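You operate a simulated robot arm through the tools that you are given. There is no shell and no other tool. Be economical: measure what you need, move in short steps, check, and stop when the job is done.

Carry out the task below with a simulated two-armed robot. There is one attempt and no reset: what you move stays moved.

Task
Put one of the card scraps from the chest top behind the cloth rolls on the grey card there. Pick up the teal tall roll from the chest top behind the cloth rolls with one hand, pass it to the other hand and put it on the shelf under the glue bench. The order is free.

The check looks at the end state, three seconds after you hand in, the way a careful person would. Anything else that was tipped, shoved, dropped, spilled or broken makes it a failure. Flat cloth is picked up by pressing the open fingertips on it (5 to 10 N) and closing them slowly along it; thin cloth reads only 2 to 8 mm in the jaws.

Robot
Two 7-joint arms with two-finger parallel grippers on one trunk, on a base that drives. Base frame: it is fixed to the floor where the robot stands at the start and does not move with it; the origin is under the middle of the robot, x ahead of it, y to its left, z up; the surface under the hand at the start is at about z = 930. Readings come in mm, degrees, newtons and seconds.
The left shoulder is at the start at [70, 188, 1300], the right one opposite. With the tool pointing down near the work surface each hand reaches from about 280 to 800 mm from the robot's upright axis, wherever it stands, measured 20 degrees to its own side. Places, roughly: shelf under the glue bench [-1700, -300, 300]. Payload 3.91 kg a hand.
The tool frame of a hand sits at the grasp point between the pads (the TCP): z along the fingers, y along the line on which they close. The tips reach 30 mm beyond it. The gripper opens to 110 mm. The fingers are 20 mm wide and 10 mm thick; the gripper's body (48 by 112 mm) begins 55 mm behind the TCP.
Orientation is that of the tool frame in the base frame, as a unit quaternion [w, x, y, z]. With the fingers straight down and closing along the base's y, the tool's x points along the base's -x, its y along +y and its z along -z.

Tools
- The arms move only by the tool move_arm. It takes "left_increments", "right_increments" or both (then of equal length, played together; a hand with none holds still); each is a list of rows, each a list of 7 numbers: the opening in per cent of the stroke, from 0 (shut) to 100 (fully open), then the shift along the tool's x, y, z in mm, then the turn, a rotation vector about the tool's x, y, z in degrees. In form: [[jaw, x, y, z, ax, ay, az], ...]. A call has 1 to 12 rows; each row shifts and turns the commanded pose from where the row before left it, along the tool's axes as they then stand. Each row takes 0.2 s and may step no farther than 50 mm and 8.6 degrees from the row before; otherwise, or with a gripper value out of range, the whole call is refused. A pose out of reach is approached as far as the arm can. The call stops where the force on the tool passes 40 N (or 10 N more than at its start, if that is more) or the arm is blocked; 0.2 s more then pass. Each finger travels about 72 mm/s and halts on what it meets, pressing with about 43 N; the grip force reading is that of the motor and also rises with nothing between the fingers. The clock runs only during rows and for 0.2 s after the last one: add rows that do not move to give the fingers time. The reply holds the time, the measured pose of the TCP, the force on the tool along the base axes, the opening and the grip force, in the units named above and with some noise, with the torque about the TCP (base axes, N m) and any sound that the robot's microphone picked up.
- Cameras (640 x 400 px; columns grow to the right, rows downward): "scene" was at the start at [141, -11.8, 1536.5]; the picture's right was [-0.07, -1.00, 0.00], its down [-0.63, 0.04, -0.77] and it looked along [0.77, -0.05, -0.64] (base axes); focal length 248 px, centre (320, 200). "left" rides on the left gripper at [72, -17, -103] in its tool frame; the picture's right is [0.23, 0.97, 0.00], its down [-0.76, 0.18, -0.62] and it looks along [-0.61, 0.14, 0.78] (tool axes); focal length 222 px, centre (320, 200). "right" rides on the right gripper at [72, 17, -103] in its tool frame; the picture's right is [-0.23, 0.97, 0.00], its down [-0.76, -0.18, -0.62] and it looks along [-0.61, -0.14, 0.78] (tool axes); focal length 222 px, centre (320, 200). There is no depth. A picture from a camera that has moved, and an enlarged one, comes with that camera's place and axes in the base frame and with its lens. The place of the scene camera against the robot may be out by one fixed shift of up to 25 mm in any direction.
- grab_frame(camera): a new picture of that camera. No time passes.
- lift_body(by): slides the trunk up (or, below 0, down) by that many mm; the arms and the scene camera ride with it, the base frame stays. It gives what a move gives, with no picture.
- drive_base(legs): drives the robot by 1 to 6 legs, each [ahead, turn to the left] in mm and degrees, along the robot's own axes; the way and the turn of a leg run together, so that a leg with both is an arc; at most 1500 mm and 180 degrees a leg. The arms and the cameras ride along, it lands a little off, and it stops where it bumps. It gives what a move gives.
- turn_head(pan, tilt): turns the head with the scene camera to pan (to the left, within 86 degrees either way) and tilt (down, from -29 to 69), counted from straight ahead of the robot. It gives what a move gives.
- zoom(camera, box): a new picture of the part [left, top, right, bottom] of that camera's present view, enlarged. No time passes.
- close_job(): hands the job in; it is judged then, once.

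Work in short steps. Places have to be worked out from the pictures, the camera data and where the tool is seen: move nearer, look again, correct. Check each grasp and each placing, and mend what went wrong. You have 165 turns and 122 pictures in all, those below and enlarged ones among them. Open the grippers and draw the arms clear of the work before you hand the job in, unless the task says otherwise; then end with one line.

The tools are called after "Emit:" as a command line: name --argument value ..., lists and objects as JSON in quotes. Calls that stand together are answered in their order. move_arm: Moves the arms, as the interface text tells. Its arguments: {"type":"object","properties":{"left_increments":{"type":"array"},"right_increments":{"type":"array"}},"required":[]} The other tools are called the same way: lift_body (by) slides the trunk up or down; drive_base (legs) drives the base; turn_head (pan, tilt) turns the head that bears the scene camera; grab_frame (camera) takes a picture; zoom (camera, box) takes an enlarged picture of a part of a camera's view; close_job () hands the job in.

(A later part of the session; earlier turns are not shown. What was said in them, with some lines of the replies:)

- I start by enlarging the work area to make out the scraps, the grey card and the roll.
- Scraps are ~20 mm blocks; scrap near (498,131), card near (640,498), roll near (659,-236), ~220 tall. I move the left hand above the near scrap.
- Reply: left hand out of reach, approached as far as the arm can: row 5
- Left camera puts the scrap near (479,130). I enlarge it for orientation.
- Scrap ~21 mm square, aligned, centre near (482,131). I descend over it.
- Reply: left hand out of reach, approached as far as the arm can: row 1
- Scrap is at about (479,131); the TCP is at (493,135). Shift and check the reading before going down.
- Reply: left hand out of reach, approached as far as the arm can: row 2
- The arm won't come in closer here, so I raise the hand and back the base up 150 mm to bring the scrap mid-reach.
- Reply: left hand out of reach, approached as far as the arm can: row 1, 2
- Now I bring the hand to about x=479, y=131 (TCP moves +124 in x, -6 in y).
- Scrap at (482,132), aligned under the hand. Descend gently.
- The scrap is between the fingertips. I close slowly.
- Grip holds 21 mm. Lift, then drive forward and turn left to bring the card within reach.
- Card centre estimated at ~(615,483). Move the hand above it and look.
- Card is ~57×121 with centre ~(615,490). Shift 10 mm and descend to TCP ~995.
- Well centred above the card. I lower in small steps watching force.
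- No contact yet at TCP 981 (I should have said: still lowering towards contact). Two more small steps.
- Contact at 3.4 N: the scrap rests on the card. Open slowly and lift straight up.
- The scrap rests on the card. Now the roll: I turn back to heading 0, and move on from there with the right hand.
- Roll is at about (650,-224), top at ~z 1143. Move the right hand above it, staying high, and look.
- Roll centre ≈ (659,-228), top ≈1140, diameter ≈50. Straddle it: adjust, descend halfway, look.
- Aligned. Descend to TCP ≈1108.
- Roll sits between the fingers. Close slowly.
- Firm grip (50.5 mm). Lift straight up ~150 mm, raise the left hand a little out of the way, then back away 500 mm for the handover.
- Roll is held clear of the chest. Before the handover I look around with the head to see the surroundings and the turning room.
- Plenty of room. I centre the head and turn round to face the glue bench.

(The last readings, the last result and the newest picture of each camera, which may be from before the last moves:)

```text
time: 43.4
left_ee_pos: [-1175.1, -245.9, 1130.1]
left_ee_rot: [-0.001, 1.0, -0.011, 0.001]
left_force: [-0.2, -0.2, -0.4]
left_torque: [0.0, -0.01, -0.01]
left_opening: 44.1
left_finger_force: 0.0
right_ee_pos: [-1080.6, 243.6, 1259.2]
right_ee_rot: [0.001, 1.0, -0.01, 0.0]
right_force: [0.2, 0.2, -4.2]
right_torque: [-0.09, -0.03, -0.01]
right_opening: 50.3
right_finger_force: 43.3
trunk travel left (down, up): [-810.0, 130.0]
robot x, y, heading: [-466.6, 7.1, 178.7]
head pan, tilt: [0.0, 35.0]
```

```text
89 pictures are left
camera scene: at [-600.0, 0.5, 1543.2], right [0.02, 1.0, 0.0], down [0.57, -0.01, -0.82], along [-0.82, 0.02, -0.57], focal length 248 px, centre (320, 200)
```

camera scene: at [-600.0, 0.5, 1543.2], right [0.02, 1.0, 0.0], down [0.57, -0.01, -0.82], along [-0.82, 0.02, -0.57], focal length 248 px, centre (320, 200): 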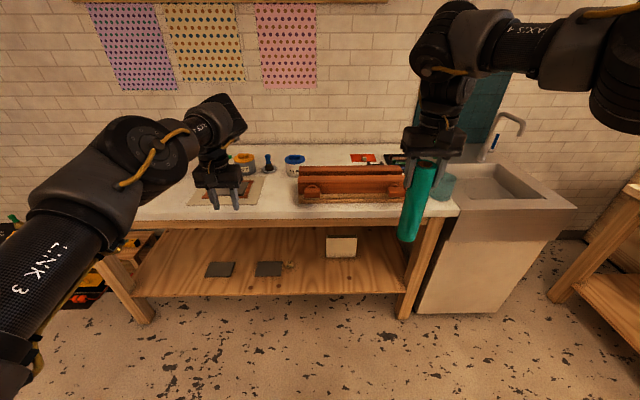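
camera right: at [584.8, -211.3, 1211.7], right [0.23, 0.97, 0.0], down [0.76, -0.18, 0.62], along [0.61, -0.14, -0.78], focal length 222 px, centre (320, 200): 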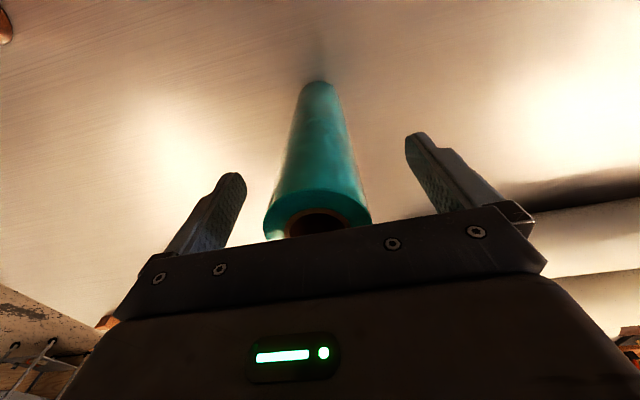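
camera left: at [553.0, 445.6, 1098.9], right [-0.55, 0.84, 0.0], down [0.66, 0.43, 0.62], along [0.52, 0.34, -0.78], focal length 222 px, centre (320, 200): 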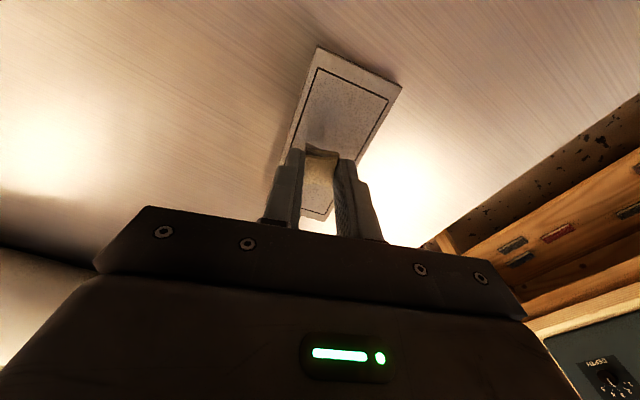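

The shelf is clear between the plates and the box; target about (-1575, 0), ~495 mm clearance. For the handover I rotate the left hand to point forward (opened), in place.

Emit:
move_arm --left_increments '[[60, 0, 0, 0, 0, -8.18, 0], [80, 0, 0, 0, 0, -8.18, 0], [100, 0, 0, 0, 0, -8.18, 0], [100, 0, 0, 0, 0, -8.18, 0], [100, 0, 0, 0, 0, -8.18, 0], [100, 0, 0, 0, 0, -8.18, 0], [100, 0, 0, 0, 0, -8.18, 0], [100, 0, 0, 0, 0, -8.18, 0], [100, 0, 0, 0, 0, -8.18, 0], [100, 0, 0, 0, 0, -8.18, 0], [100, 0, 0, 0, 0, -8.2, 0], [100, 0, 0, 0, 0, 0, 0]]'

Emit:
grab_frame --camera "scene"

```text
time: 46.0
left_ee_pos: [-1174.5, -245.7, 1130.9]
left_ee_rot: [-0.008, 0.708, -0.007, -0.706]
left_force: [0.7, -0.7, -0.7]
left_torque: [-0.01, -0.05, 0.0]
left_opening: 110.1
left_finger_force: 0.0
right_ee_pos: [-1080.7, 242.1, 1259.1]
right_ee_rot: [0.002, 1.0, -0.01, 0.0]
right_force: [-0.7, -0.2, -3.7]
right_torque: [-0.07, 0.04, 0.0]
right_opening: 49.8
right_finger_force: 42.6
trunk travel left (down, up): [-810.0, 130.0]
robot x, y, heading: [-466.7, 0.8, 178.7]
head pan, tilt: [0.0, 35.0]
```

```text
88 pictures are left
camera scene: at [-599.6, 0.3, 1543.3], right [0.02, 1.0, 0.0], down [0.57, -0.01, -0.82], along [-0.82, 0.02, -0.57], focal length 248 px, centre (320, 200)
```

scene: 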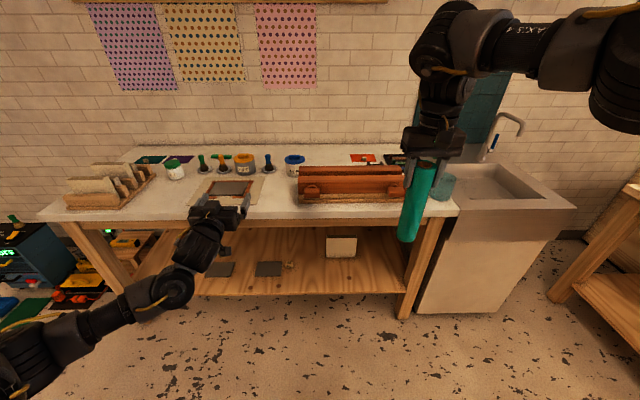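

Left hand points forward. I draw it back 190 mm and up 60, then bring the roll with the right hand to the front centre-left.

Emit:
move_arm --left_increments '[[100, -15, 0, -47, 0, 0, 0], [100, -15, 0, -47, 0, 0, 0], [100, -15, 0, -47, 0, 0, 0], [100, -15, 0, -47, 0, 0, 0], [100, 0, 0, 0, 0, 0, 0], [100, 0, 0, 0, 0, 0, 0], [100, 0, 0, 0, 0, 0, 0], [100, 0, 0, 0, 0, 0, 0], [100, 0, 0, 0, 0, 0, 0], [100, 0, 0, 0, 0, 0, 0], [100, 0, 0, 0, 0, 0, 0], [100, 0, 0, 0, 0, 0, 0]]' --right_increments '[[35, 0, 0, 0, 0, 0, 0], [35, 0, 0, 0, 0, 0, 0], [35, 0, 0, 0, 0, 0, 0], [35, 0, 0, 0, 0, 0, 0], [35, -6, 40, 0, 0, 0, 0], [35, -6, 40, 0, 0, 0, 0], [35, -6, 40, 0, 0, 0, 0], [35, -6, 40, 0, 0, 0, 0], [35, -6, 40, 0, 0, 0, 0], [35, -6, 40, 0, 0, 0, 0], [35, -6, 40, 0, 0, 0, 0], [35, 0, 0, 0, 0, 0, 0]]'

Emit:
grab_frame --camera "scene"

Emit:
grab_frame --camera "left"

```text
time: 48.6
left_ee_pos: [-996.3, -245.7, 1188.6]
left_ee_rot: [-0.007, 0.707, -0.007, -0.707]
left_force: [-1.1, -0.1, 0.7]
left_torque: [0.05, -0.03, -0.01]
left_opening: 110.4
left_finger_force: 0.1
left hand out of reach, approached as far as the arm can: row 4
right_ee_pos: [-1090.5, -4.6, 1248.4]
right_ee_rot: [0.007, 1.0, -0.019, 0.0]
right_force: [0.2, 0.8, -4.7]
right_torque: [-0.05, -0.01, 0.0]
right_opening: 49.9
right_finger_force: 42.7
right hand out of reach, approached as far as the arm can: row 9, 10, 11
trunk travel left (down, up): [-810.0, 130.0]
robot x, y, heading: [-468.5, 3.0, 179.0]
head pan, tilt: [0.0, 35.0]
```

```text
87 pictures are left
camera scene: at [-600.0, 3.3, 1543.2], right [0.02, 1.0, 0.0], down [0.57, -0.01, -0.82], along [-0.82, 0.02, -0.57], focal length 248 px, centre (320, 200)
```

scene: 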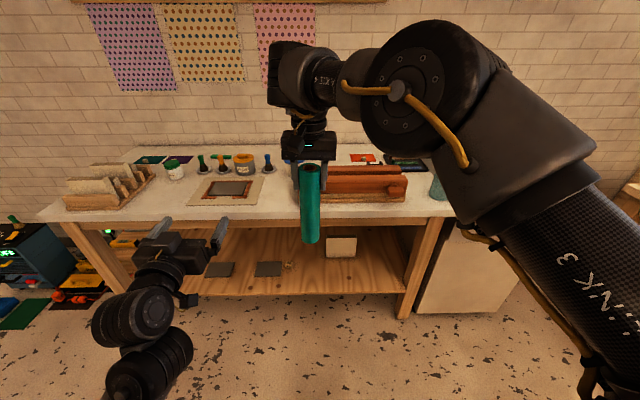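

```text
86 pictures are left
camera left: at [-892.1, -230.9, 1117.3], right [-0.02, -0.97, -0.23], down [0.62, -0.19, 0.76], along [-0.79, -0.12, 0.61], focal length 222 px, centre (320, 200)
```

left: 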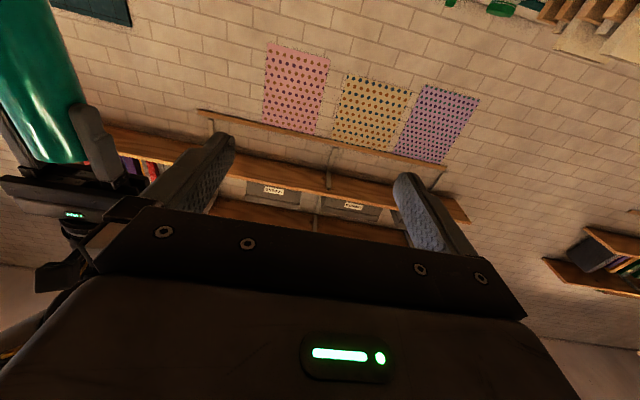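

Roll is at about (-1090,-5), bottom ≈1070. Slide the left hand sideways behind it (still 39 mm short of the roll), then look.

Emit:
move_arm --left_increments '[[100, 2, -40, 0, 0, 0, 0], [100, 2, -40, 0, 0, 0, 0], [100, 2, -40, 0, 0, 0, 0], [100, 2, -40, 0, 0, 0, 0], [100, 0, -40, 0, 0, 0, 0], [100, 0, -40, 0, 0, 0, 0], [100, 0, 0, 0, 0, 0, 0]]'

Emit:
grab_frame --camera "scene"

Emit:
grab_frame --camera "left"

```text
time: 49.4
left_ee_pos: [-998.2, -180.4, 1167.1]
left_ee_rot: [-0.082, -0.699, 0.074, 0.707]
left_force: [0.1, 0.3, -0.5]
left_torque: [0.0, -0.01, -0.02]
left_opening: 109.9
left_finger_force: 0.1
right_ee_pos: [-1090.7, -10.2, 1247.6]
right_ee_rot: [0.007, 1.0, -0.019, 0.001]
right_force: [0.2, -0.6, -4.8]
right_torque: [0.04, -0.01, -0.05]
right_opening: 49.9
right_finger_force: 43.0
trunk travel left (down, up): [-810.0, 130.0]
robot x, y, heading: [-467.5, -0.7, 178.8]
head pan, tilt: [0.0, 35.0]
stopped in row 4 (left hand): the arm was blocked; the commanded pose is now the measured one
```

```text
85 pictures are left
camera scene: at [-600.0, -3.9, 1543.2], right [0.02, 1.0, 0.0], down [0.57, -0.01, -0.82], along [-0.82, 0.02, -0.57], focal length 248 px, centre (320, 200)
```

scene: 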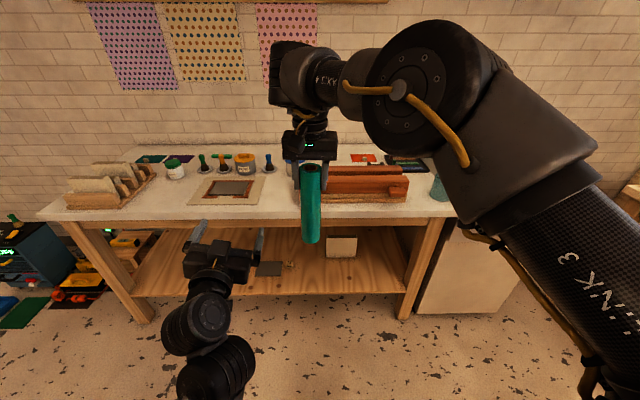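

```text
84 pictures are left
camera left: at [-894.7, -176.0, 1090.9], right [0.01, -1.0, -0.01], down [0.63, 0.0, 0.77], along [-0.77, -0.01, 0.63], focal length 222 px, centre (320, 200)
```

left: 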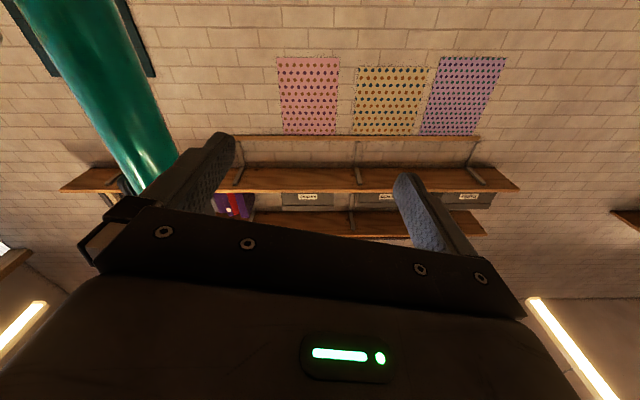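

Joint limits block that; approaching from the left side with a 60° yaw is better. I move back left, undo the 12.6° roll, and yaw the hand to the right.

Emit:
move_arm --left_increments '[[100, 0, 35, 0, 0, 0, -6.3], [100, 0, 40, 0, 0, 0, -6.35], [100, 0, 0, 0, 8.57, 0, 0], [100, 0, 0, 0, 8.57, 0, 0], [100, 0, 0, 0, 8.57, 0, 0], [100, 0, 0, 0, 8.57, 0, 0], [100, 0, 0, 0, 8.57, 0, 0], [100, 0, 0, 0, 8.57, 0, 0], [100, 0, 0, 0, 8.57, 0, 0], [100, 0, 0, 0, 0, 0, 0]]'

Emit:
grab_frame --camera "scene"

```text
time: 51.6
left_ee_pos: [-995.0, -250.0, 1179.7]
left_ee_rot: [0.348, -0.61, 0.355, 0.617]
left_force: [-1.1, 0.6, -0.1]
left_torque: [-0.01, 0.05, -0.02]
left_opening: 110.2
left_finger_force: 0.0
right_ee_pos: [-1091.6, -7.2, 1249.2]
right_ee_rot: [0.008, 1.0, -0.019, -0.001]
right_force: [0.2, -0.1, -4.2]
right_torque: [0.02, 0.0, 0.0]
right_opening: 49.8
right_finger_force: 43.2
trunk travel left (down, up): [-810.0, 130.0]
robot x, y, heading: [-466.4, 2.7, 178.8]
head pan, tilt: [0.0, 35.0]
```

```text
83 pictures are left
camera scene: at [-599.4, -0.1, 1543.3], right [0.02, 1.0, 0.0], down [0.57, -0.01, -0.82], along [-0.82, 0.02, -0.57], focal length 248 px, centre (320, 200)
```

scene: 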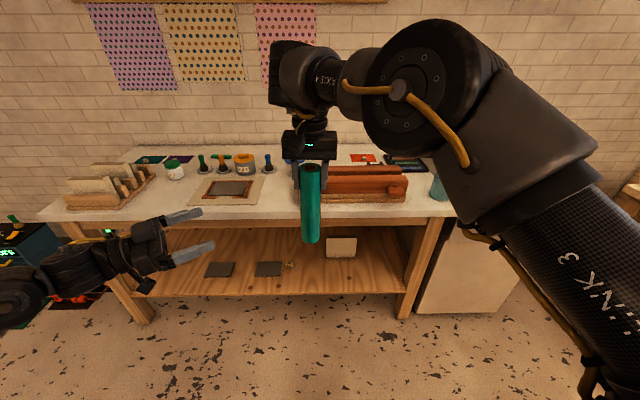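

Orientation good: pointing (-0.51,0.86,0). Move to 100 mm short of the roll, aligned.

Emit:
move_arm --left_increments '[[100, 0, -10, 39, 0, 0, 0], [100, 0, -10, 39, 0, 0, 0], [100, 0, -10, 40, 0, 0, 0], [100, 0, -10, 40, 0, 0, 0], [100, 0, 0, 0, 0, 0, 0], [100, 0, 0, 0, 0, 0, 0]]'

Emit:
grab_frame --camera "scene"

Emit:
grab_frame --camera "left"

```text
time: 53.0
left_ee_pos: [-1042.8, -93.6, 1178.5]
left_ee_rot: [0.347, -0.611, 0.353, 0.618]
left_force: [-0.1, 0.6, -0.5]
left_torque: [0.04, 0.01, 0.0]
left_opening: 110.1
left_finger_force: 0.0
right_ee_pos: [-1091.8, -5.6, 1248.1]
right_ee_rot: [0.007, 1.0, -0.019, 0.0]
right_force: [-0.1, 0.4, -4.0]
right_torque: [-0.03, -0.03, -0.03]
right_opening: 50.1
right_finger_force: 43.2
trunk travel left (down, up): [-810.0, 130.0]
robot x, y, heading: [-465.0, 5.7, 178.8]
head pan, tilt: [0.0, 35.0]
```

```text
82 pictures are left
camera scene: at [-599.6, -0.5, 1543.3], right [0.02, 1.0, 0.0], down [0.57, -0.01, -0.82], along [-0.82, 0.02, -0.57], focal length 248 px, centre (320, 200)
```

scene: 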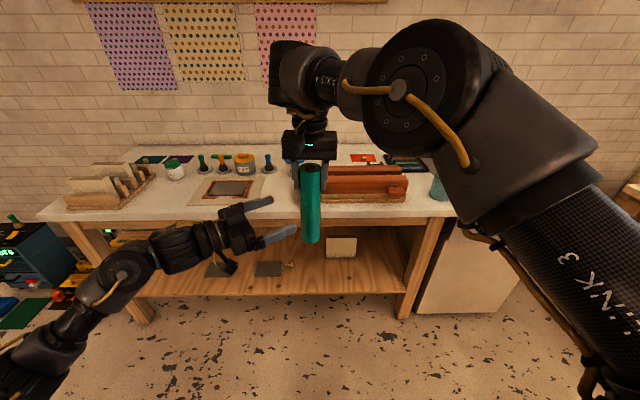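

```text
81 pictures are left
camera left: at [-976.0, -173.4, 1106.4], right [-0.84, -0.5, -0.21], down [0.17, -0.62, 0.76], along [-0.51, 0.6, 0.61], focal length 222 px, centre (320, 200)
```

left: 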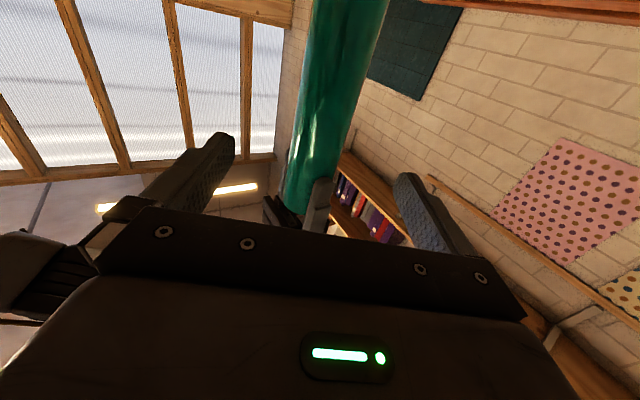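

Aligned with the roll between the open fingers. Advance 98 mm.

Emit:
move_arm --left_increments '[[100, 0, -1, 33, 0, 0, 0], [100, 0, -1, 33, 0, 0, 0], [100, 0, 0, 32, 0, 0, 0], [100, 0, 0, 0, 0, 0, 0], [100, 0, 0, 0, 0, 0, 0]]'

Emit:
grab_frame --camera "left"

Emit:
zoom --camera "scene" --box '[220, 130, 400, 260]'

```text
time: 54.2
left_ee_pos: [-1090.2, -4.7, 1180.0]
left_ee_rot: [0.347, -0.61, 0.354, 0.618]
left_force: [-1.0, 0.7, 0.5]
left_torque: [0.01, -0.03, 0.02]
left_opening: 110.3
left_finger_force: 0.1
right_ee_pos: [-1091.3, -5.9, 1248.9]
right_ee_rot: [0.008, 1.0, -0.019, -0.001]
right_force: [-0.5, 0.2, -4.8]
right_torque: [-0.01, -0.07, -0.04]
right_opening: 50.2
right_finger_force: 43.4
trunk travel left (down, up): [-810.0, 130.0]
robot x, y, heading: [-466.6, 1.7, 178.6]
head pan, tilt: [0.0, 35.0]
```

```text
80 pictures are left
camera left: at [-1024.0, -84.8, 1107.8], right [-0.84, -0.5, -0.21], down [0.17, -0.62, 0.76], along [-0.51, 0.6, 0.61], focal length 222 px, centre (320, 200)
```

left: 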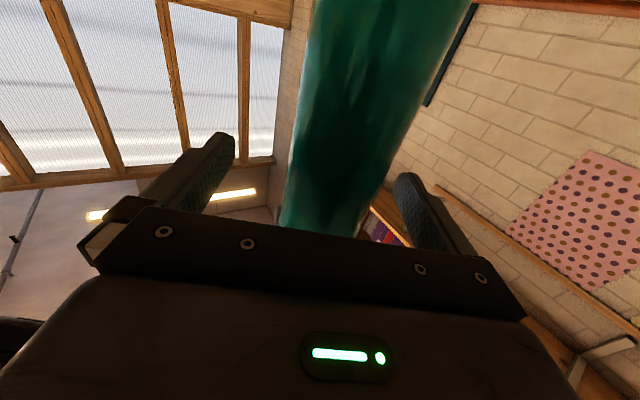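

```text
3.08 times, centred on (310, 195) of scene
camera zoom: at [-599.8, -0.1, 1543.2], right [0.02, 1.0, 0.0], down [0.57, -0.01, -0.82], along [-0.82, 0.02, -0.57], focal length 764 px, centre (351, 215)
```

zoom: 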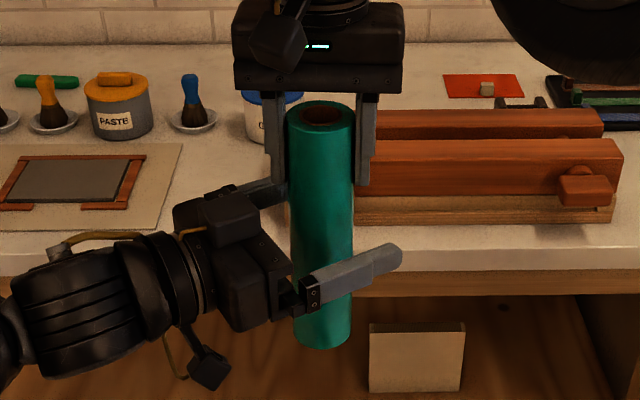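

Positioned well. Close the left hand on the roll.

Emit:
move_arm --left_increments '[[80, 0, 0, 0, 0, 0, 0], [65, 0, 0, 0, 0, 0, 0], [55, 0, 0, 0, 0, 0, 0], [50, 0, 0, 0, 0, 0, 0], [45, 0, 0, 0, 0, 0, 0], [40, 0, 0, 0, 0, 0, 0], [35, 0, 0, 0, 0, 0, 0], [35, 0, 0, 0, 0, 0, 0]]'

Emit:
zoom --camera "scene" --box '[220, 130, 400, 260]'

```text
time: 56.0
left_ee_pos: [-1092.1, -8.0, 1180.6]
left_ee_rot: [0.347, -0.612, 0.352, 0.617]
left_force: [-27.3, -12.3, -0.3]
left_torque: [0.47, -1.22, -0.45]
left_opening: 49.6
left_finger_force: 43.0
right_ee_pos: [-1091.5, -6.4, 1248.1]
right_ee_rot: [0.008, 1.0, -0.02, 0.0]
right_force: [26.1, 12.6, -0.1]
right_torque: [0.37, -0.58, 0.45]
right_opening: 49.2
right_finger_force: 42.5
trunk travel left (down, up): [-810.0, 130.0]
robot x, y, heading: [-465.4, -0.0, 178.8]
head pan, tilt: [0.0, 35.0]
```

```text
3.08 times, centred on (310, 195) of scene
camera zoom: at [-599.9, 0.2, 1543.2], right [0.02, 1.0, 0.0], down [0.57, -0.01, -0.82], along [-0.82, 0.02, -0.57], focal length 764 px, centre (351, 215)
```

zoom: 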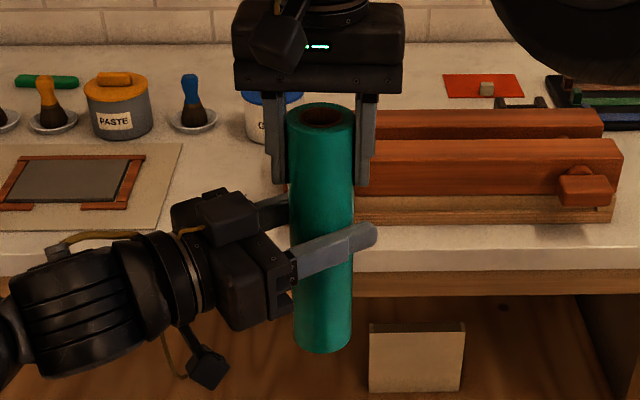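

Both hold it, with ~30 N along the left hand's y; ease the left 2 mm that way, then open the right hand.

Emit:
move_arm --left_increments '[[35, 0, 1.5, 0, 0, 0, 0], [35, 0, 0.5, 0, 0, 0, 0], [35, 0, 0, 0, 0, 0, 0]]'

Emit:
move_arm --right_increments '[[48, 0, 0, 0, 0, 0, 0], [55, 0, 0, 0, 0, 0, 0], [65, 0, 0, 0, 0, 0, 0], [80, 0, 0, 0, 0, 0, 0], [100, 0, 0, 0, 0, 0, 0], [100, 0, 0, 0, 0, 0, 0]]'

Emit:
zoom --camera "scene" --box '[220, 130, 400, 260]'

```text
time: 56.8
left_ee_pos: [-1091.6, -6.6, 1180.6]
left_ee_rot: [0.347, -0.611, 0.354, 0.618]
left_force: [-20.8, -5.7, 0.2]
left_torque: [-0.16, -0.68, -0.16]
left_opening: 49.6
left_finger_force: 42.5
right_ee_pos: [-1092.5, -5.3, 1248.5]
right_ee_rot: [0.008, 1.0, -0.019, 0.001]
right_force: [19.7, 6.0, -3.8]
right_torque: [0.61, -0.76, 0.22]
right_opening: 49.0
right_finger_force: 43.4
trunk travel left (down, up): [-810.0, 130.0]
robot x, y, heading: [-464.3, 4.8, 178.7]
head pan, tilt: [0.0, 35.0]
```

```text
time: 58.2
left_ee_pos: [-1091.5, -6.2, 1179.7]
left_ee_rot: [0.347, -0.611, 0.354, 0.618]
left_force: [-0.4, 0.6, -0.7]
left_torque: [0.0, 0.02, 0.03]
left_opening: 49.3
left_finger_force: 43.2
right_ee_pos: [-1092.0, -5.0, 1248.7]
right_ee_rot: [0.008, 1.0, -0.019, 0.0]
right_force: [0.6, 0.8, -0.1]
right_torque: [0.01, -0.03, 0.0]
right_opening: 110.2
right_finger_force: 0.2
trunk travel left (down, up): [-810.0, 130.0]
robot x, y, heading: [-465.3, 7.6, 178.6]
head pan, tilt: [0.0, 35.0]
```

```text
3.08 times, centred on (310, 195) of scene
camera zoom: at [-599.9, 0.2, 1543.2], right [0.02, 1.0, 0.0], down [0.57, -0.01, -0.82], along [-0.82, 0.02, -0.57], focal length 764 px, centre (351, 215)
```

zoom: 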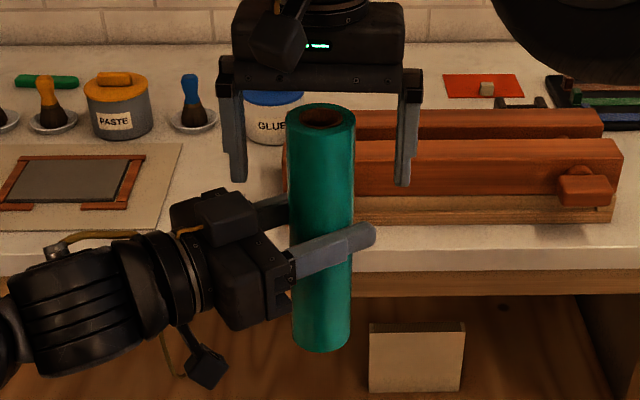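

Left hand alone holds it. Raise the right hand clear over the roll top, then move it to the right and back.

Emit:
move_arm --right_increments '[[100, 0, 0, -30, 0, 0, 0], [100, 0, 0, -40, 0, 0, 0], [100, 0, 0, -30, 0, 0, 0], [100, 0, 0, 0, 0, 0, 0]]'

Emit:
grab_frame --camera "scene"

```text
time: 59.4
left_ee_pos: [-1091.6, -6.5, 1178.8]
left_ee_rot: [0.347, -0.612, 0.354, 0.617]
left_force: [-0.5, 0.6, -0.5]
left_torque: [0.03, -0.04, 0.02]
left_opening: 49.1
left_finger_force: 43.3
right_ee_pos: [-1063.4, 14.8, 1287.3]
right_ee_rot: [0.017, 0.998, -0.037, 0.045]
right_force: [-0.2, 0.2, 0.1]
right_torque: [-0.01, 0.02, 0.0]
right_opening: 110.1
right_finger_force: 0.0
right hand out of reach, approached as far as the arm can: row 1, 2, 3
trunk travel left (down, up): [-810.0, 130.0]
robot x, y, heading: [-468.1, 2.7, 178.7]
head pan, tilt: [0.0, 35.0]
stopped in row 4 (right hand): the arm was blocked; the commanded pose is now the measured one
```

```text
76 pictures are left
camera scene: at [-599.3, 0.5, 1543.3], right [0.02, 1.0, 0.0], down [0.57, -0.01, -0.82], along [-0.82, 0.02, -0.57], focal length 248 px, centre (320, 200)
```

scene: 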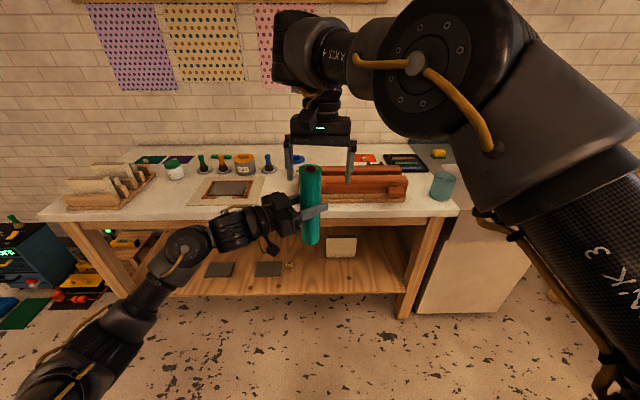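

The right is limited in height; instead I lower the left hand with the roll 80 mm out from under it.

Emit:
move_arm --left_increments '[[35, 25, 0, 0, 0, 0, 0], [35, 30, 0, 0, 0, 0, 0], [35, 30, 0, 0, 0, 0, 0], [35, 0, 0, 0, 0, 0, 0]]'

Emit:
grab_frame --camera "scene"

```text
time: 60.4
left_ee_pos: [-1092.1, -7.4, 1093.7]
left_ee_rot: [0.347, -0.611, 0.354, 0.617]
left_force: [-0.3, 0.9, 0.1]
left_torque: [-0.02, 0.01, 0.01]
left_opening: 49.0
left_finger_force: 43.1
right_ee_pos: [-1063.9, 13.9, 1286.3]
right_ee_rot: [0.017, 0.998, -0.037, 0.045]
right_force: [-0.2, 0.1, 0.2]
right_torque: [0.02, -0.03, 0.0]
right_opening: 109.9
right_finger_force: 0.1
trunk travel left (down, up): [-810.0, 130.0]
robot x, y, heading: [-468.2, 4.8, 178.9]
head pan, tilt: [0.0, 35.0]
```

```text
75 pictures are left
camera scene: at [-599.8, 0.1, 1543.2], right [0.02, 1.0, 0.0], down [0.57, -0.01, -0.82], along [-0.82, 0.02, -0.57], focal length 248 px, centre (320, 200)
```

scene: 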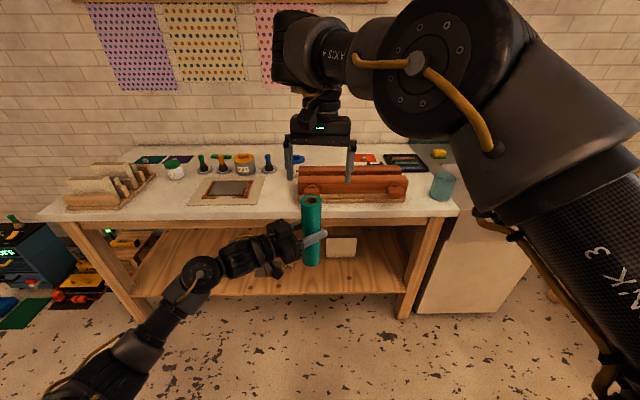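

Handover done. Now I park the right hand to the right and nearer to the body.

Emit:
move_arm --right_increments '[[100, 0, -45, 0, 0, 0, 0], [80, 0, -45, 0, 0, 0, 0], [60, 20, -40, 0, 0, 0, 0], [50, 20, -40, 0, 0, 0, 0], [50, 25, -40, 0, 0, 0, 0], [50, 25, -40, 0, 0, 0, 0], [50, 30, -30, 0, 0, 0, 0], [50, 30, 0, 20, 0, 0, 0]]'

Emit:
grab_frame --camera "scene"

```text
time: 62.2
left_ee_pos: [-1092.6, -6.5, 1093.2]
left_ee_rot: [0.347, -0.611, 0.354, 0.617]
left_force: [-0.2, -0.5, -0.5]
left_torque: [0.0, 0.01, 0.01]
left_opening: 49.0
left_finger_force: 42.9
right_ee_pos: [-889.6, 281.3, 1272.2]
right_ee_rot: [0.016, 0.998, -0.035, 0.044]
right_force: [-0.5, 0.1, 0.3]
right_torque: [0.0, -0.02, -0.03]
right_opening: 55.0
right_finger_force: 0.1
trunk travel left (down, up): [-810.0, 130.0]
robot x, y, heading: [-467.3, 3.3, 179.0]
head pan, tilt: [0.0, 35.0]
```

```text
74 pictures are left
camera scene: at [-599.9, 1.3, 1543.2], right [0.02, 1.0, 0.0], down [0.57, -0.01, -0.82], along [-0.82, 0.02, -0.57], focal length 248 px, centre (320, 200)
```

scene: 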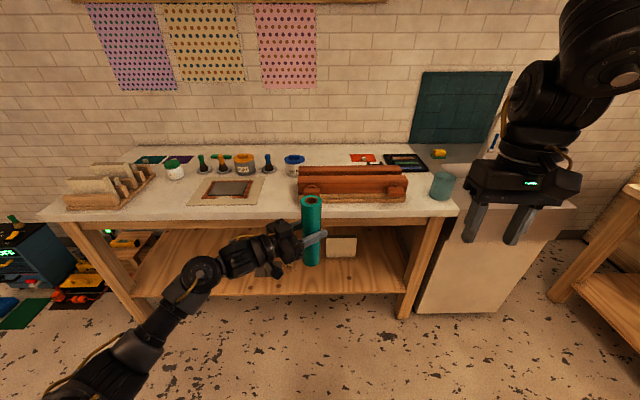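

Left hand, still yawed 60°, can go straight under the bench. Lower the trunk 600 mm here in open space and look.

Emit:
lift_body --by -600

Emit:
turn_head --pan 0 --tilt 20

Emit:
grab_frame --camera "scene"

```text
refused: -600 is not a number from -400 to 400
```

```text
time: 63.0
left_ee_pos: [-1092.6, -6.2, 1094.1]
left_ee_rot: [0.347, -0.61, 0.355, 0.617]
left_force: [0.1, -0.1, -0.9]
left_torque: [-0.01, 0.03, 0.01]
left_opening: 49.2
left_finger_force: 42.6
right_ee_pos: [-889.2, 281.6, 1272.0]
right_ee_rot: [0.016, 0.998, -0.035, 0.045]
right_force: [-0.1, 0.4, 0.2]
right_torque: [0.02, 0.01, 0.0]
right_opening: 54.8
right_finger_force: 0.2
trunk travel left (down, up): [-810.0, 130.0]
robot x, y, heading: [-464.7, 2.7, 179.1]
head pan, tilt: [0.0, 20.0]
```

```text
73 pictures are left
camera scene: at [-605.1, 0.2, 1567.0], right [0.02, 1.0, 0.0], down [0.34, -0.01, -0.94], along [-0.94, 0.02, -0.34], focal length 248 px, centre (320, 200)
```

scene: 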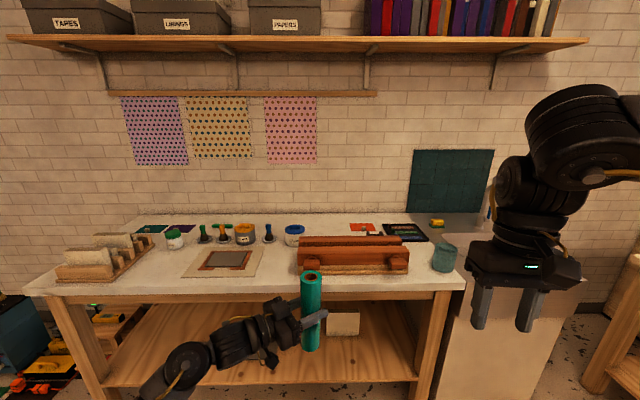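

The lift takes at most 400 at a time; I do it in two parts.

Emit:
lift_body --by -400

Emit:
lift_body --by -220

Emit:
grab_frame --camera "scene"

```text
time: 66.8
left_ee_pos: [-1093.2, -5.3, 692.7]
left_ee_rot: [0.347, -0.611, 0.354, 0.617]
left_force: [0.2, 0.3, 0.3]
left_torque: [0.0, -0.03, -0.01]
left_opening: 49.1
left_finger_force: 43.0
right_ee_pos: [-891.5, 282.7, 872.9]
right_ee_rot: [0.016, 0.998, -0.034, 0.045]
right_force: [0.4, -0.7, 0.0]
right_torque: [0.01, 0.01, 0.04]
right_opening: 54.9
right_finger_force: 0.1
trunk travel left (down, up): [-410.0, 530.0]
robot x, y, heading: [-469.2, 5.0, 178.6]
head pan, tilt: [0.0, 20.0]
```

```text
time: 69.2
left_ee_pos: [-1092.5, -6.2, 474.0]
left_ee_rot: [0.347, -0.611, 0.354, 0.617]
left_force: [0.6, 0.4, 0.0]
left_torque: [0.0, -0.01, 0.01]
left_opening: 49.1
left_finger_force: 42.8
right_ee_pos: [-890.4, 282.0, 654.2]
right_ee_rot: [0.016, 0.998, -0.035, 0.045]
right_force: [-0.5, -0.4, -0.9]
right_torque: [-0.01, 0.02, 0.02]
right_opening: 54.8
right_finger_force: 0.1
trunk travel left (down, up): [-190.0, 750.0]
robot x, y, heading: [-466.9, 0.6, 178.9]
head pan, tilt: [0.0, 20.0]
```

```text
72 pictures are left
camera scene: at [-604.4, 0.5, 947.2], right [0.02, 1.0, 0.0], down [0.34, -0.01, -0.94], along [-0.94, 0.02, -0.34], focal length 248 px, centre (320, 200)
```

scene: 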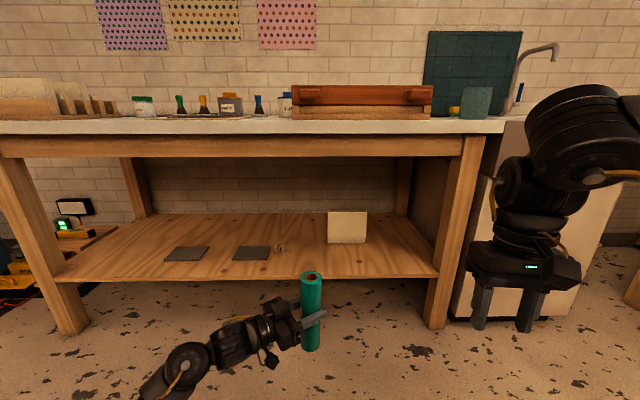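

Shelf top z≈295, front edge x≈-1445, free spot at (-1565,0). Drive ahead 350 first and check clearances.

Emit:
drive_base --legs '[[350, 0]]'

Emit:
grab_frame --camera "scene"

Emit:
grab_frame --camera "right"

```text
time: 71.4
left_ee_pos: [-1436.6, -1.4, 473.7]
left_ee_rot: [0.346, -0.611, 0.353, 0.618]
left_force: [0.6, 0.1, -0.4]
left_torque: [-0.03, -0.02, -0.01]
left_opening: 49.3
left_finger_force: 43.1
right_ee_pos: [-1235.6, 287.8, 652.3]
right_ee_rot: [0.016, 0.998, -0.033, 0.044]
right_force: [-0.3, -0.4, 0.3]
right_torque: [0.0, -0.01, 0.01]
right_opening: 54.8
right_finger_force: 0.1
trunk travel left (down, up): [-190.0, 750.0]
robot x, y, heading: [-811.7, 8.8, 178.8]
head pan, tilt: [0.0, 20.0]
```

```text
71 pictures are left
camera scene: at [-949.2, 7.0, 947.0], right [0.02, 1.0, 0.0], down [0.34, -0.01, -0.94], along [-0.94, 0.02, -0.34], focal length 248 px, centre (320, 200)
```

scene: 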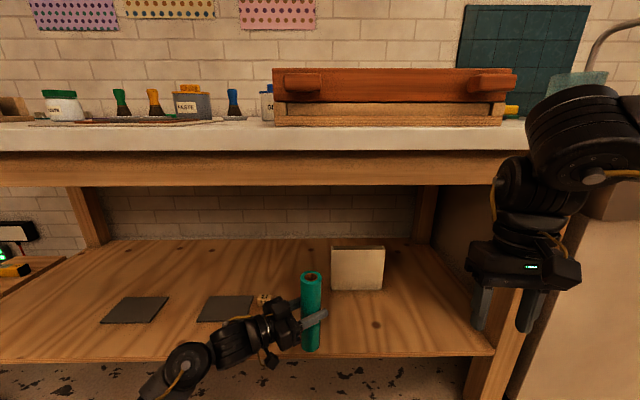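

```text
70 pictures are left
camera right: at [-1174.3, 269.4, 763.3], right [-0.29, -0.96, 0.01], down [-0.8, 0.25, 0.55], along [-0.52, 0.15, -0.84], focal length 222 px, centre (320, 200)
```

right: 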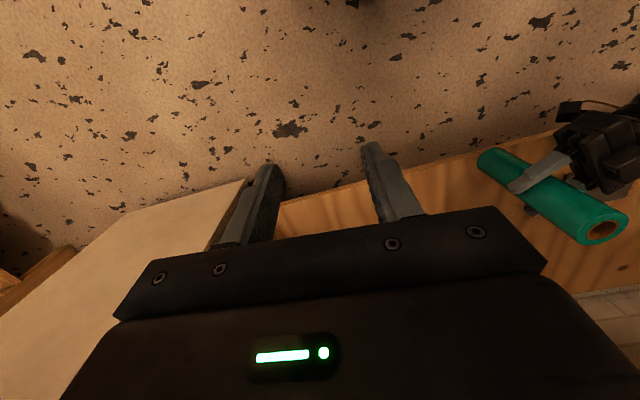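

Clear so far. Retract the right hand another 50 mm for margin, then drive 120 mm further.

Emit:
move_arm --right_increments '[[50, 25, 0, 0, 0, 0, 0], [50, 25, 0, 0, 0, 0, 0], [50, 0, 0, 0, 0, 0, 0]]'

Emit:
drive_base --legs '[[120, 0]]'

Emit:
grab_frame --camera "scene"

```text
time: 72.2
left_ee_pos: [-1436.8, -1.4, 472.3]
left_ee_rot: [0.346, -0.611, 0.353, 0.618]
left_force: [0.0, -0.1, 0.1]
left_torque: [-0.04, -0.03, 0.02]
left_opening: 49.4
left_finger_force: 42.5
right_ee_pos: [-1197.9, 285.4, 657.6]
right_ee_rot: [0.016, 0.998, -0.034, 0.044]
right_force: [-0.5, -0.3, -0.6]
right_torque: [-0.02, 0.01, -0.01]
right_opening: 55.0
right_finger_force: 0.0
right hand out of reach, approached as far as the arm can: row 2
trunk travel left (down, up): [-190.0, 750.0]
robot x, y, heading: [-810.0, 12.9, 178.9]
head pan, tilt: [0.0, 20.0]
```

```text
time: 73.4
left_ee_pos: [-1556.7, 0.8, 473.1]
left_ee_rot: [0.346, -0.611, 0.354, 0.618]
left_force: [-0.4, 0.6, -1.2]
left_torque: [0.0, -0.02, -0.01]
left_opening: 49.1
left_finger_force: 42.9
right_ee_pos: [-1316.5, 287.9, 657.5]
right_ee_rot: [0.016, 0.998, -0.034, 0.045]
right_force: [-0.2, -0.3, -0.9]
right_torque: [0.05, 0.03, 0.01]
right_opening: 55.0
right_finger_force: 0.1
trunk travel left (down, up): [-190.0, 750.0]
robot x, y, heading: [-927.7, 12.3, 178.9]
head pan, tilt: [0.0, 20.0]
```

```text
69 pictures are left
camera scene: at [-1068.5, 9.2, 947.0], right [0.02, 1.0, 0.0], down [0.34, -0.01, -0.94], along [-0.94, 0.02, -0.34], focal length 248 px, centre (320, 200)
```

scene: 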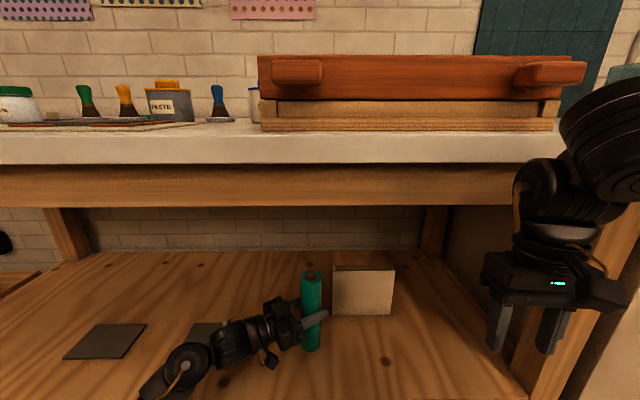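

Roll at (-1557,1), well inside the edge and clear of things. Lower the trunk 45 mm and view closely.

Emit:
lift_body --by -45

Emit:
zoom --camera "scene" --box '[170, 260, 410, 400]'

```text
time: 74.3
left_ee_pos: [-1556.5, 1.9, 428.2]
left_ee_rot: [0.346, -0.611, 0.354, 0.618]
left_force: [-0.4, 1.3, -0.2]
left_torque: [-0.02, -0.02, -0.04]
left_opening: 49.2
left_finger_force: 42.8
right_ee_pos: [-1316.5, 288.6, 612.0]
right_ee_rot: [0.016, 0.998, -0.034, 0.043]
right_force: [-0.5, -0.4, -0.8]
right_torque: [0.01, -0.03, -0.02]
right_opening: 54.9
right_finger_force: 0.1
trunk travel left (down, up): [-145.0, 795.0]
robot x, y, heading: [-930.0, 11.3, 179.1]
head pan, tilt: [0.0, 20.0]
```

```text
2.67 times, centred on (290, 330) of scene
camera zoom: at [-1068.1, 9.2, 902.1], right [0.02, 1.0, 0.0], down [0.34, -0.01, -0.94], along [-0.94, 0.02, -0.34], focal length 662 px, centre (400, -147)
```

zoom: 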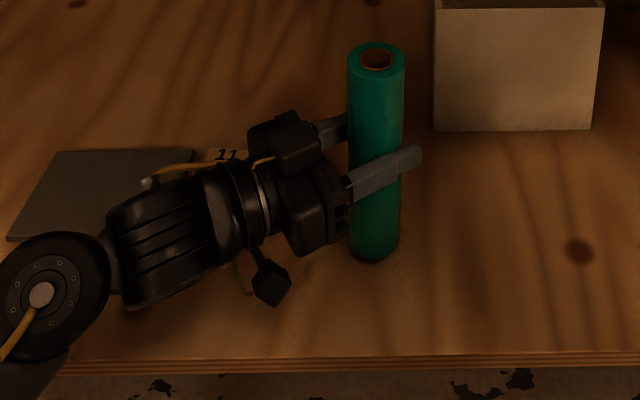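

Very near the shelf now. Lower with the arm in small steps.

Emit:
move_arm --left_increments '[[35, 3, 0, 0, 0, 0, 0], [35, 3, 0, 0, 0, 0, 0], [35, 3, 0, 0, 0, 0, 0], [35, 0, 0, 0, 0, 0, 0]]'

Emit:
zoom --camera "scene" --box '[240, 290, 350, 385]'

```text
time: 75.3
left_ee_pos: [-1555.9, 1.8, 418.7]
left_ee_rot: [0.346, -0.611, 0.354, 0.618]
left_force: [0.7, -0.6, -0.1]
left_torque: [0.0, -0.02, 0.02]
left_opening: 49.6
left_finger_force: 43.6
right_ee_pos: [-1317.5, 287.4, 612.1]
right_ee_rot: [0.016, 0.998, -0.034, 0.044]
right_force: [-0.1, 0.3, 1.3]
right_torque: [-0.01, -0.03, -0.02]
right_opening: 54.8
right_finger_force: 0.0
trunk travel left (down, up): [-145.0, 795.0]
robot x, y, heading: [-933.3, 13.6, 178.9]
head pan, tilt: [0.0, 20.0]
```

```text
4.21 times, centred on (295, 338) of scene
camera zoom: at [-1068.3, 9.2, 902.1], right [0.02, 1.0, 0.0], down [0.34, -0.01, -0.94], along [-0.94, 0.02, -0.34], focal length 1045 px, centre (425, -379)
```

zoom: 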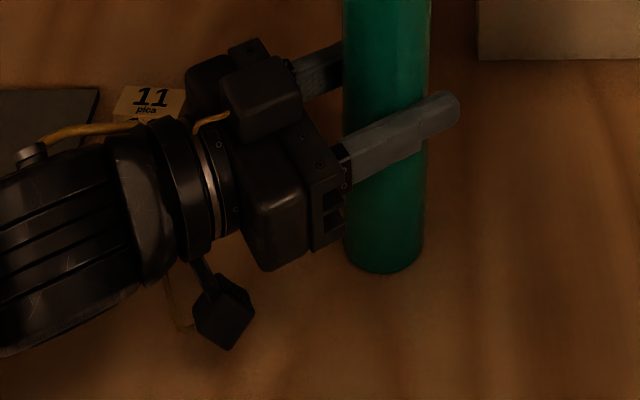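

Still no contact at 419; continue lowering.

Emit:
move_arm --left_increments '[[35, 2, 0, 0, 0, 0, 0], [35, 2, 0, 0, 0, 0, 0], [35, 2, 0, 0, 0, 0, 0], [35, 0, 0, 0, 0, 0, 0]]'

```text
time: 76.3
left_ee_pos: [-1555.8, 1.5, 417.4]
left_ee_rot: [0.346, -0.608, 0.353, 0.621]
left_force: [1.8, -2.1, 20.1]
left_torque: [0.1, -0.36, -0.08]
left_opening: 49.5
left_finger_force: 42.7
right_ee_pos: [-1315.7, 286.8, 612.3]
right_ee_rot: [0.017, 0.998, -0.033, 0.042]
right_force: [0.5, 0.5, -1.0]
right_torque: [-0.02, -0.02, -0.02]
right_opening: 55.0
right_finger_force: 0.0
trunk travel left (down, up): [-145.0, 795.0]
robot x, y, heading: [-931.7, 13.0, 178.9]
head pan, tilt: [0.0, 20.0]
```

20 N, torque small, so it's the roll's base touching under the grip. Back off 3 mm to lighten, then check.

Emit:
move_arm --left_increments '[[35, -2, 0, 0, 0, 0, 0], [35, -1.5, 0, 0, 0, 0, 0], [35, 0, 0, 0, 0, 0, 0]]'

Emit:
zoom --camera "scene" --box '[240, 270, 380, 390]'

```text
time: 77.1
left_ee_pos: [-1556.2, 1.4, 417.1]
left_ee_rot: [0.346, -0.611, 0.355, 0.618]
left_force: [-5.0, 1.1, 11.5]
left_torque: [0.48, 0.57, 0.11]
left_opening: 48.9
left_finger_force: 42.8
right_ee_pos: [-1315.7, 288.1, 613.2]
right_ee_rot: [0.016, 0.998, -0.034, 0.044]
right_force: [0.4, 0.6, 0.1]
right_torque: [0.01, -0.03, -0.02]
right_opening: 55.2
right_finger_force: 0.1
trunk travel left (down, up): [-145.0, 795.0]
robot x, y, heading: [-929.7, 15.4, 178.6]
head pan, tilt: [0.0, 20.0]
```

```text
3.33 times, centred on (310, 330) of scene
camera zoom: at [-1067.2, 9.3, 902.3], right [0.02, 1.0, 0.0], down [0.34, -0.01, -0.94], along [-0.94, 0.02, -0.34], focal length 827 px, centre (353, -233)
```

zoom: 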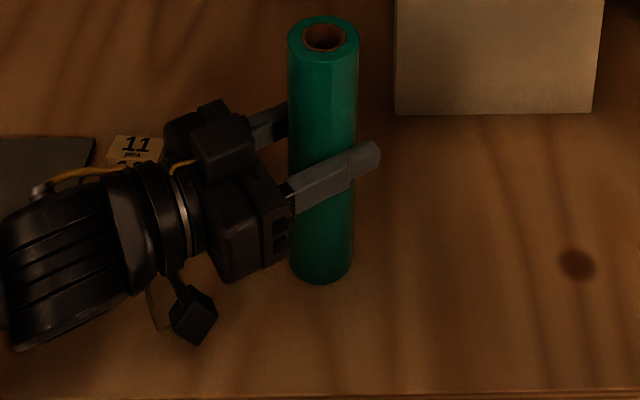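

Roll stands upright on the shelf with light load. Open slowly to release.

Emit:
move_arm --left_increments '[[46, 0, 0, 0, 0, 0, 0], [50, 0, 0, 0, 0, 0, 0], [56, 0, 0, 0, 0, 0, 0], [64, 0, 0, 0, 0, 0, 0], [75, 0, 0, 0, 0, 0, 0], [90, 0, 0, 0, 0, 0, 0], [100, 0, 0, 0, 0, 0, 0], [100, 0, 0, 0, 0, 0, 0]]'

Emit:
zoom --camera "scene" --box '[240, 270, 380, 390]'

Emit:
grab_frame --camera "left"

```text
time: 78.9
left_ee_pos: [-1556.2, 1.9, 417.6]
left_ee_rot: [0.345, -0.611, 0.353, 0.618]
left_force: [-0.2, 0.1, 0.5]
left_torque: [-0.01, -0.03, 0.0]
left_opening: 110.0
left_finger_force: 0.0
right_ee_pos: [-1317.2, 287.5, 612.7]
right_ee_rot: [0.016, 0.998, -0.033, 0.044]
right_force: [-0.1, 0.4, 0.0]
right_torque: [0.02, 0.0, 0.01]
right_opening: 55.2
right_finger_force: 0.0
trunk travel left (down, up): [-145.0, 795.0]
robot x, y, heading: [-930.1, 12.2, 178.7]
head pan, tilt: [0.0, 20.0]
```

```text
3.33 times, centred on (310, 330) of scene
camera zoom: at [-1068.0, 9.2, 902.2], right [0.02, 1.0, 0.0], down [0.34, -0.01, -0.94], along [-0.94, 0.02, -0.34], focal length 827 px, centre (353, -233)
```

zoom: 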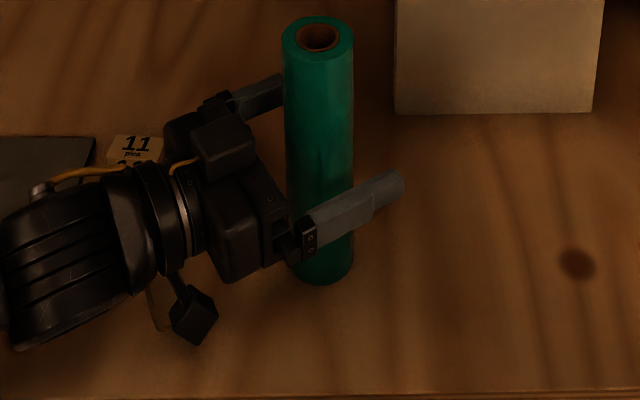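

```text
64 pictures are left
camera left: at [-1489.1, -78.6, 345.0], right [-0.84, -0.5, -0.21], down [0.18, -0.62, 0.76], along [-0.51, 0.6, 0.61], focal length 222 px, centre (320, 200)
```

left: 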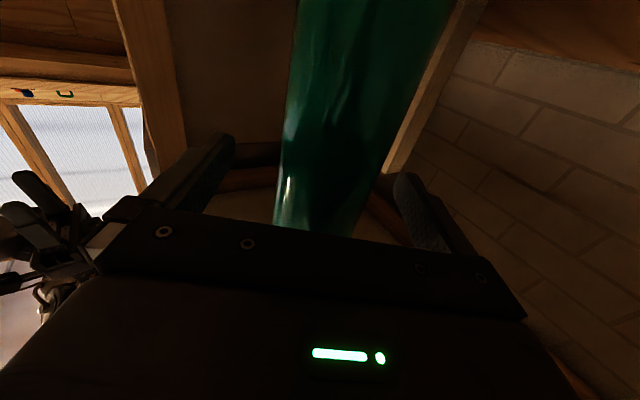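

Released and standing. Lift 8 mm and draw the hand straight back along the fingers.

Emit:
move_arm --left_increments '[[100, -8, 0, 0, 0, 0, 0], [100, 0, 0, -30, 0, 0, 0], [100, 0, 0, -40, 0, 0, 0], [100, 0, 0, -40, 0, 0, 0], [100, 0, 0, -40, 0, 0, 0], [100, 0, 0, 0, 0, 0, 0]]'

Emit:
grab_frame --camera "scene"

```text
time: 80.3
left_ee_pos: [-1479.4, -126.0, 425.6]
left_ee_rot: [0.346, -0.611, 0.354, 0.619]
left_force: [-0.6, 0.8, -0.6]
left_torque: [0.01, 0.03, 0.03]
left_opening: 110.1
left_finger_force: 0.1
right_ee_pos: [-1316.4, 288.3, 613.2]
right_ee_rot: [0.016, 0.998, -0.034, 0.044]
right_force: [0.9, 0.1, 0.9]
right_torque: [0.01, -0.01, 0.01]
right_opening: 54.8
right_finger_force: 0.0
trunk travel left (down, up): [-145.0, 795.0]
robot x, y, heading: [-930.4, 15.6, 179.0]
head pan, tilt: [0.0, 20.0]
```

```text
63 pictures are left
camera scene: at [-1067.9, 9.1, 902.2], right [0.02, 1.0, 0.0], down [0.34, -0.01, -0.94], along [-0.94, 0.02, -0.34], focal length 248 px, centre (320, 200)
```

scene: 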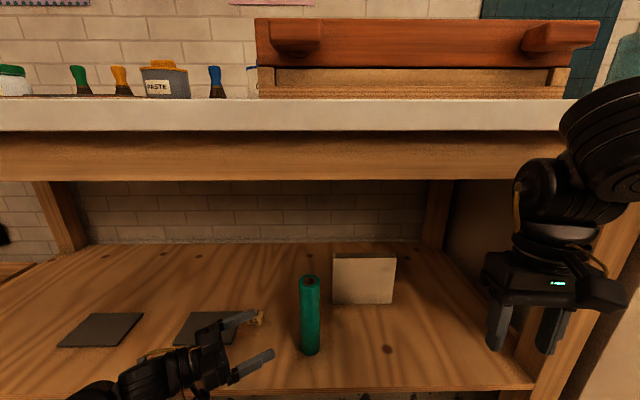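

Hand is clear of the roll. Drive back to clear the bench and verify.

Emit:
drive_base --legs '[[-420, 0]]'

Emit:
grab_frame --camera "scene"

```text
time: 82.9
left_ee_pos: [-1049.6, -134.0, 424.9]
left_ee_rot: [0.347, -0.611, 0.354, 0.617]
left_force: [0.4, -0.7, -0.8]
left_torque: [0.0, 0.02, 0.03]
left_opening: 110.0
left_finger_force: 0.1
right_ee_pos: [-887.3, 279.4, 612.6]
right_ee_rot: [0.015, 0.998, -0.034, 0.044]
right_force: [0.5, 0.0, -0.1]
right_torque: [-0.03, 0.02, -0.01]
right_opening: 54.9
right_finger_force: 0.0
trunk travel left (down, up): [-145.0, 795.0]
robot x, y, heading: [-498.0, 1.7, 179.1]
head pan, tilt: [0.0, 20.0]
```

```text
62 pictures are left
camera scene: at [-638.2, 1.2, 902.2], right [0.02, 1.0, 0.0], down [0.34, -0.01, -0.94], along [-0.94, 0.02, -0.34], focal length 248 px, centre (320, 200)
```

scene: 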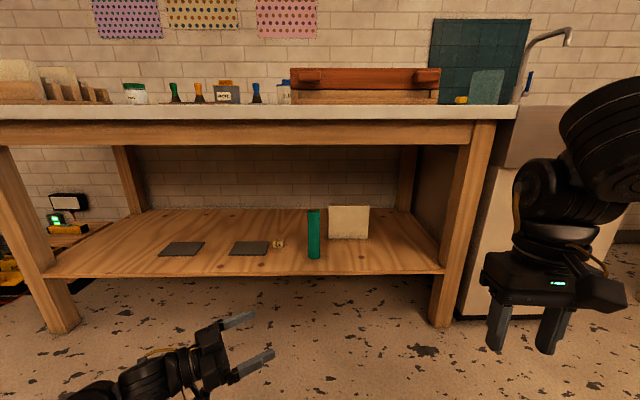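

The roll stands on the shelf, the scrap lies on the grey card, and both hands are open and clear. I hand in.

Emit:
close_job

```text
The job is handed in.
```

Job handed in: one card scrap lies on the grey card, and the teal roll, passed from the right hand to the left, stands upright on the shelf under the glue bench.
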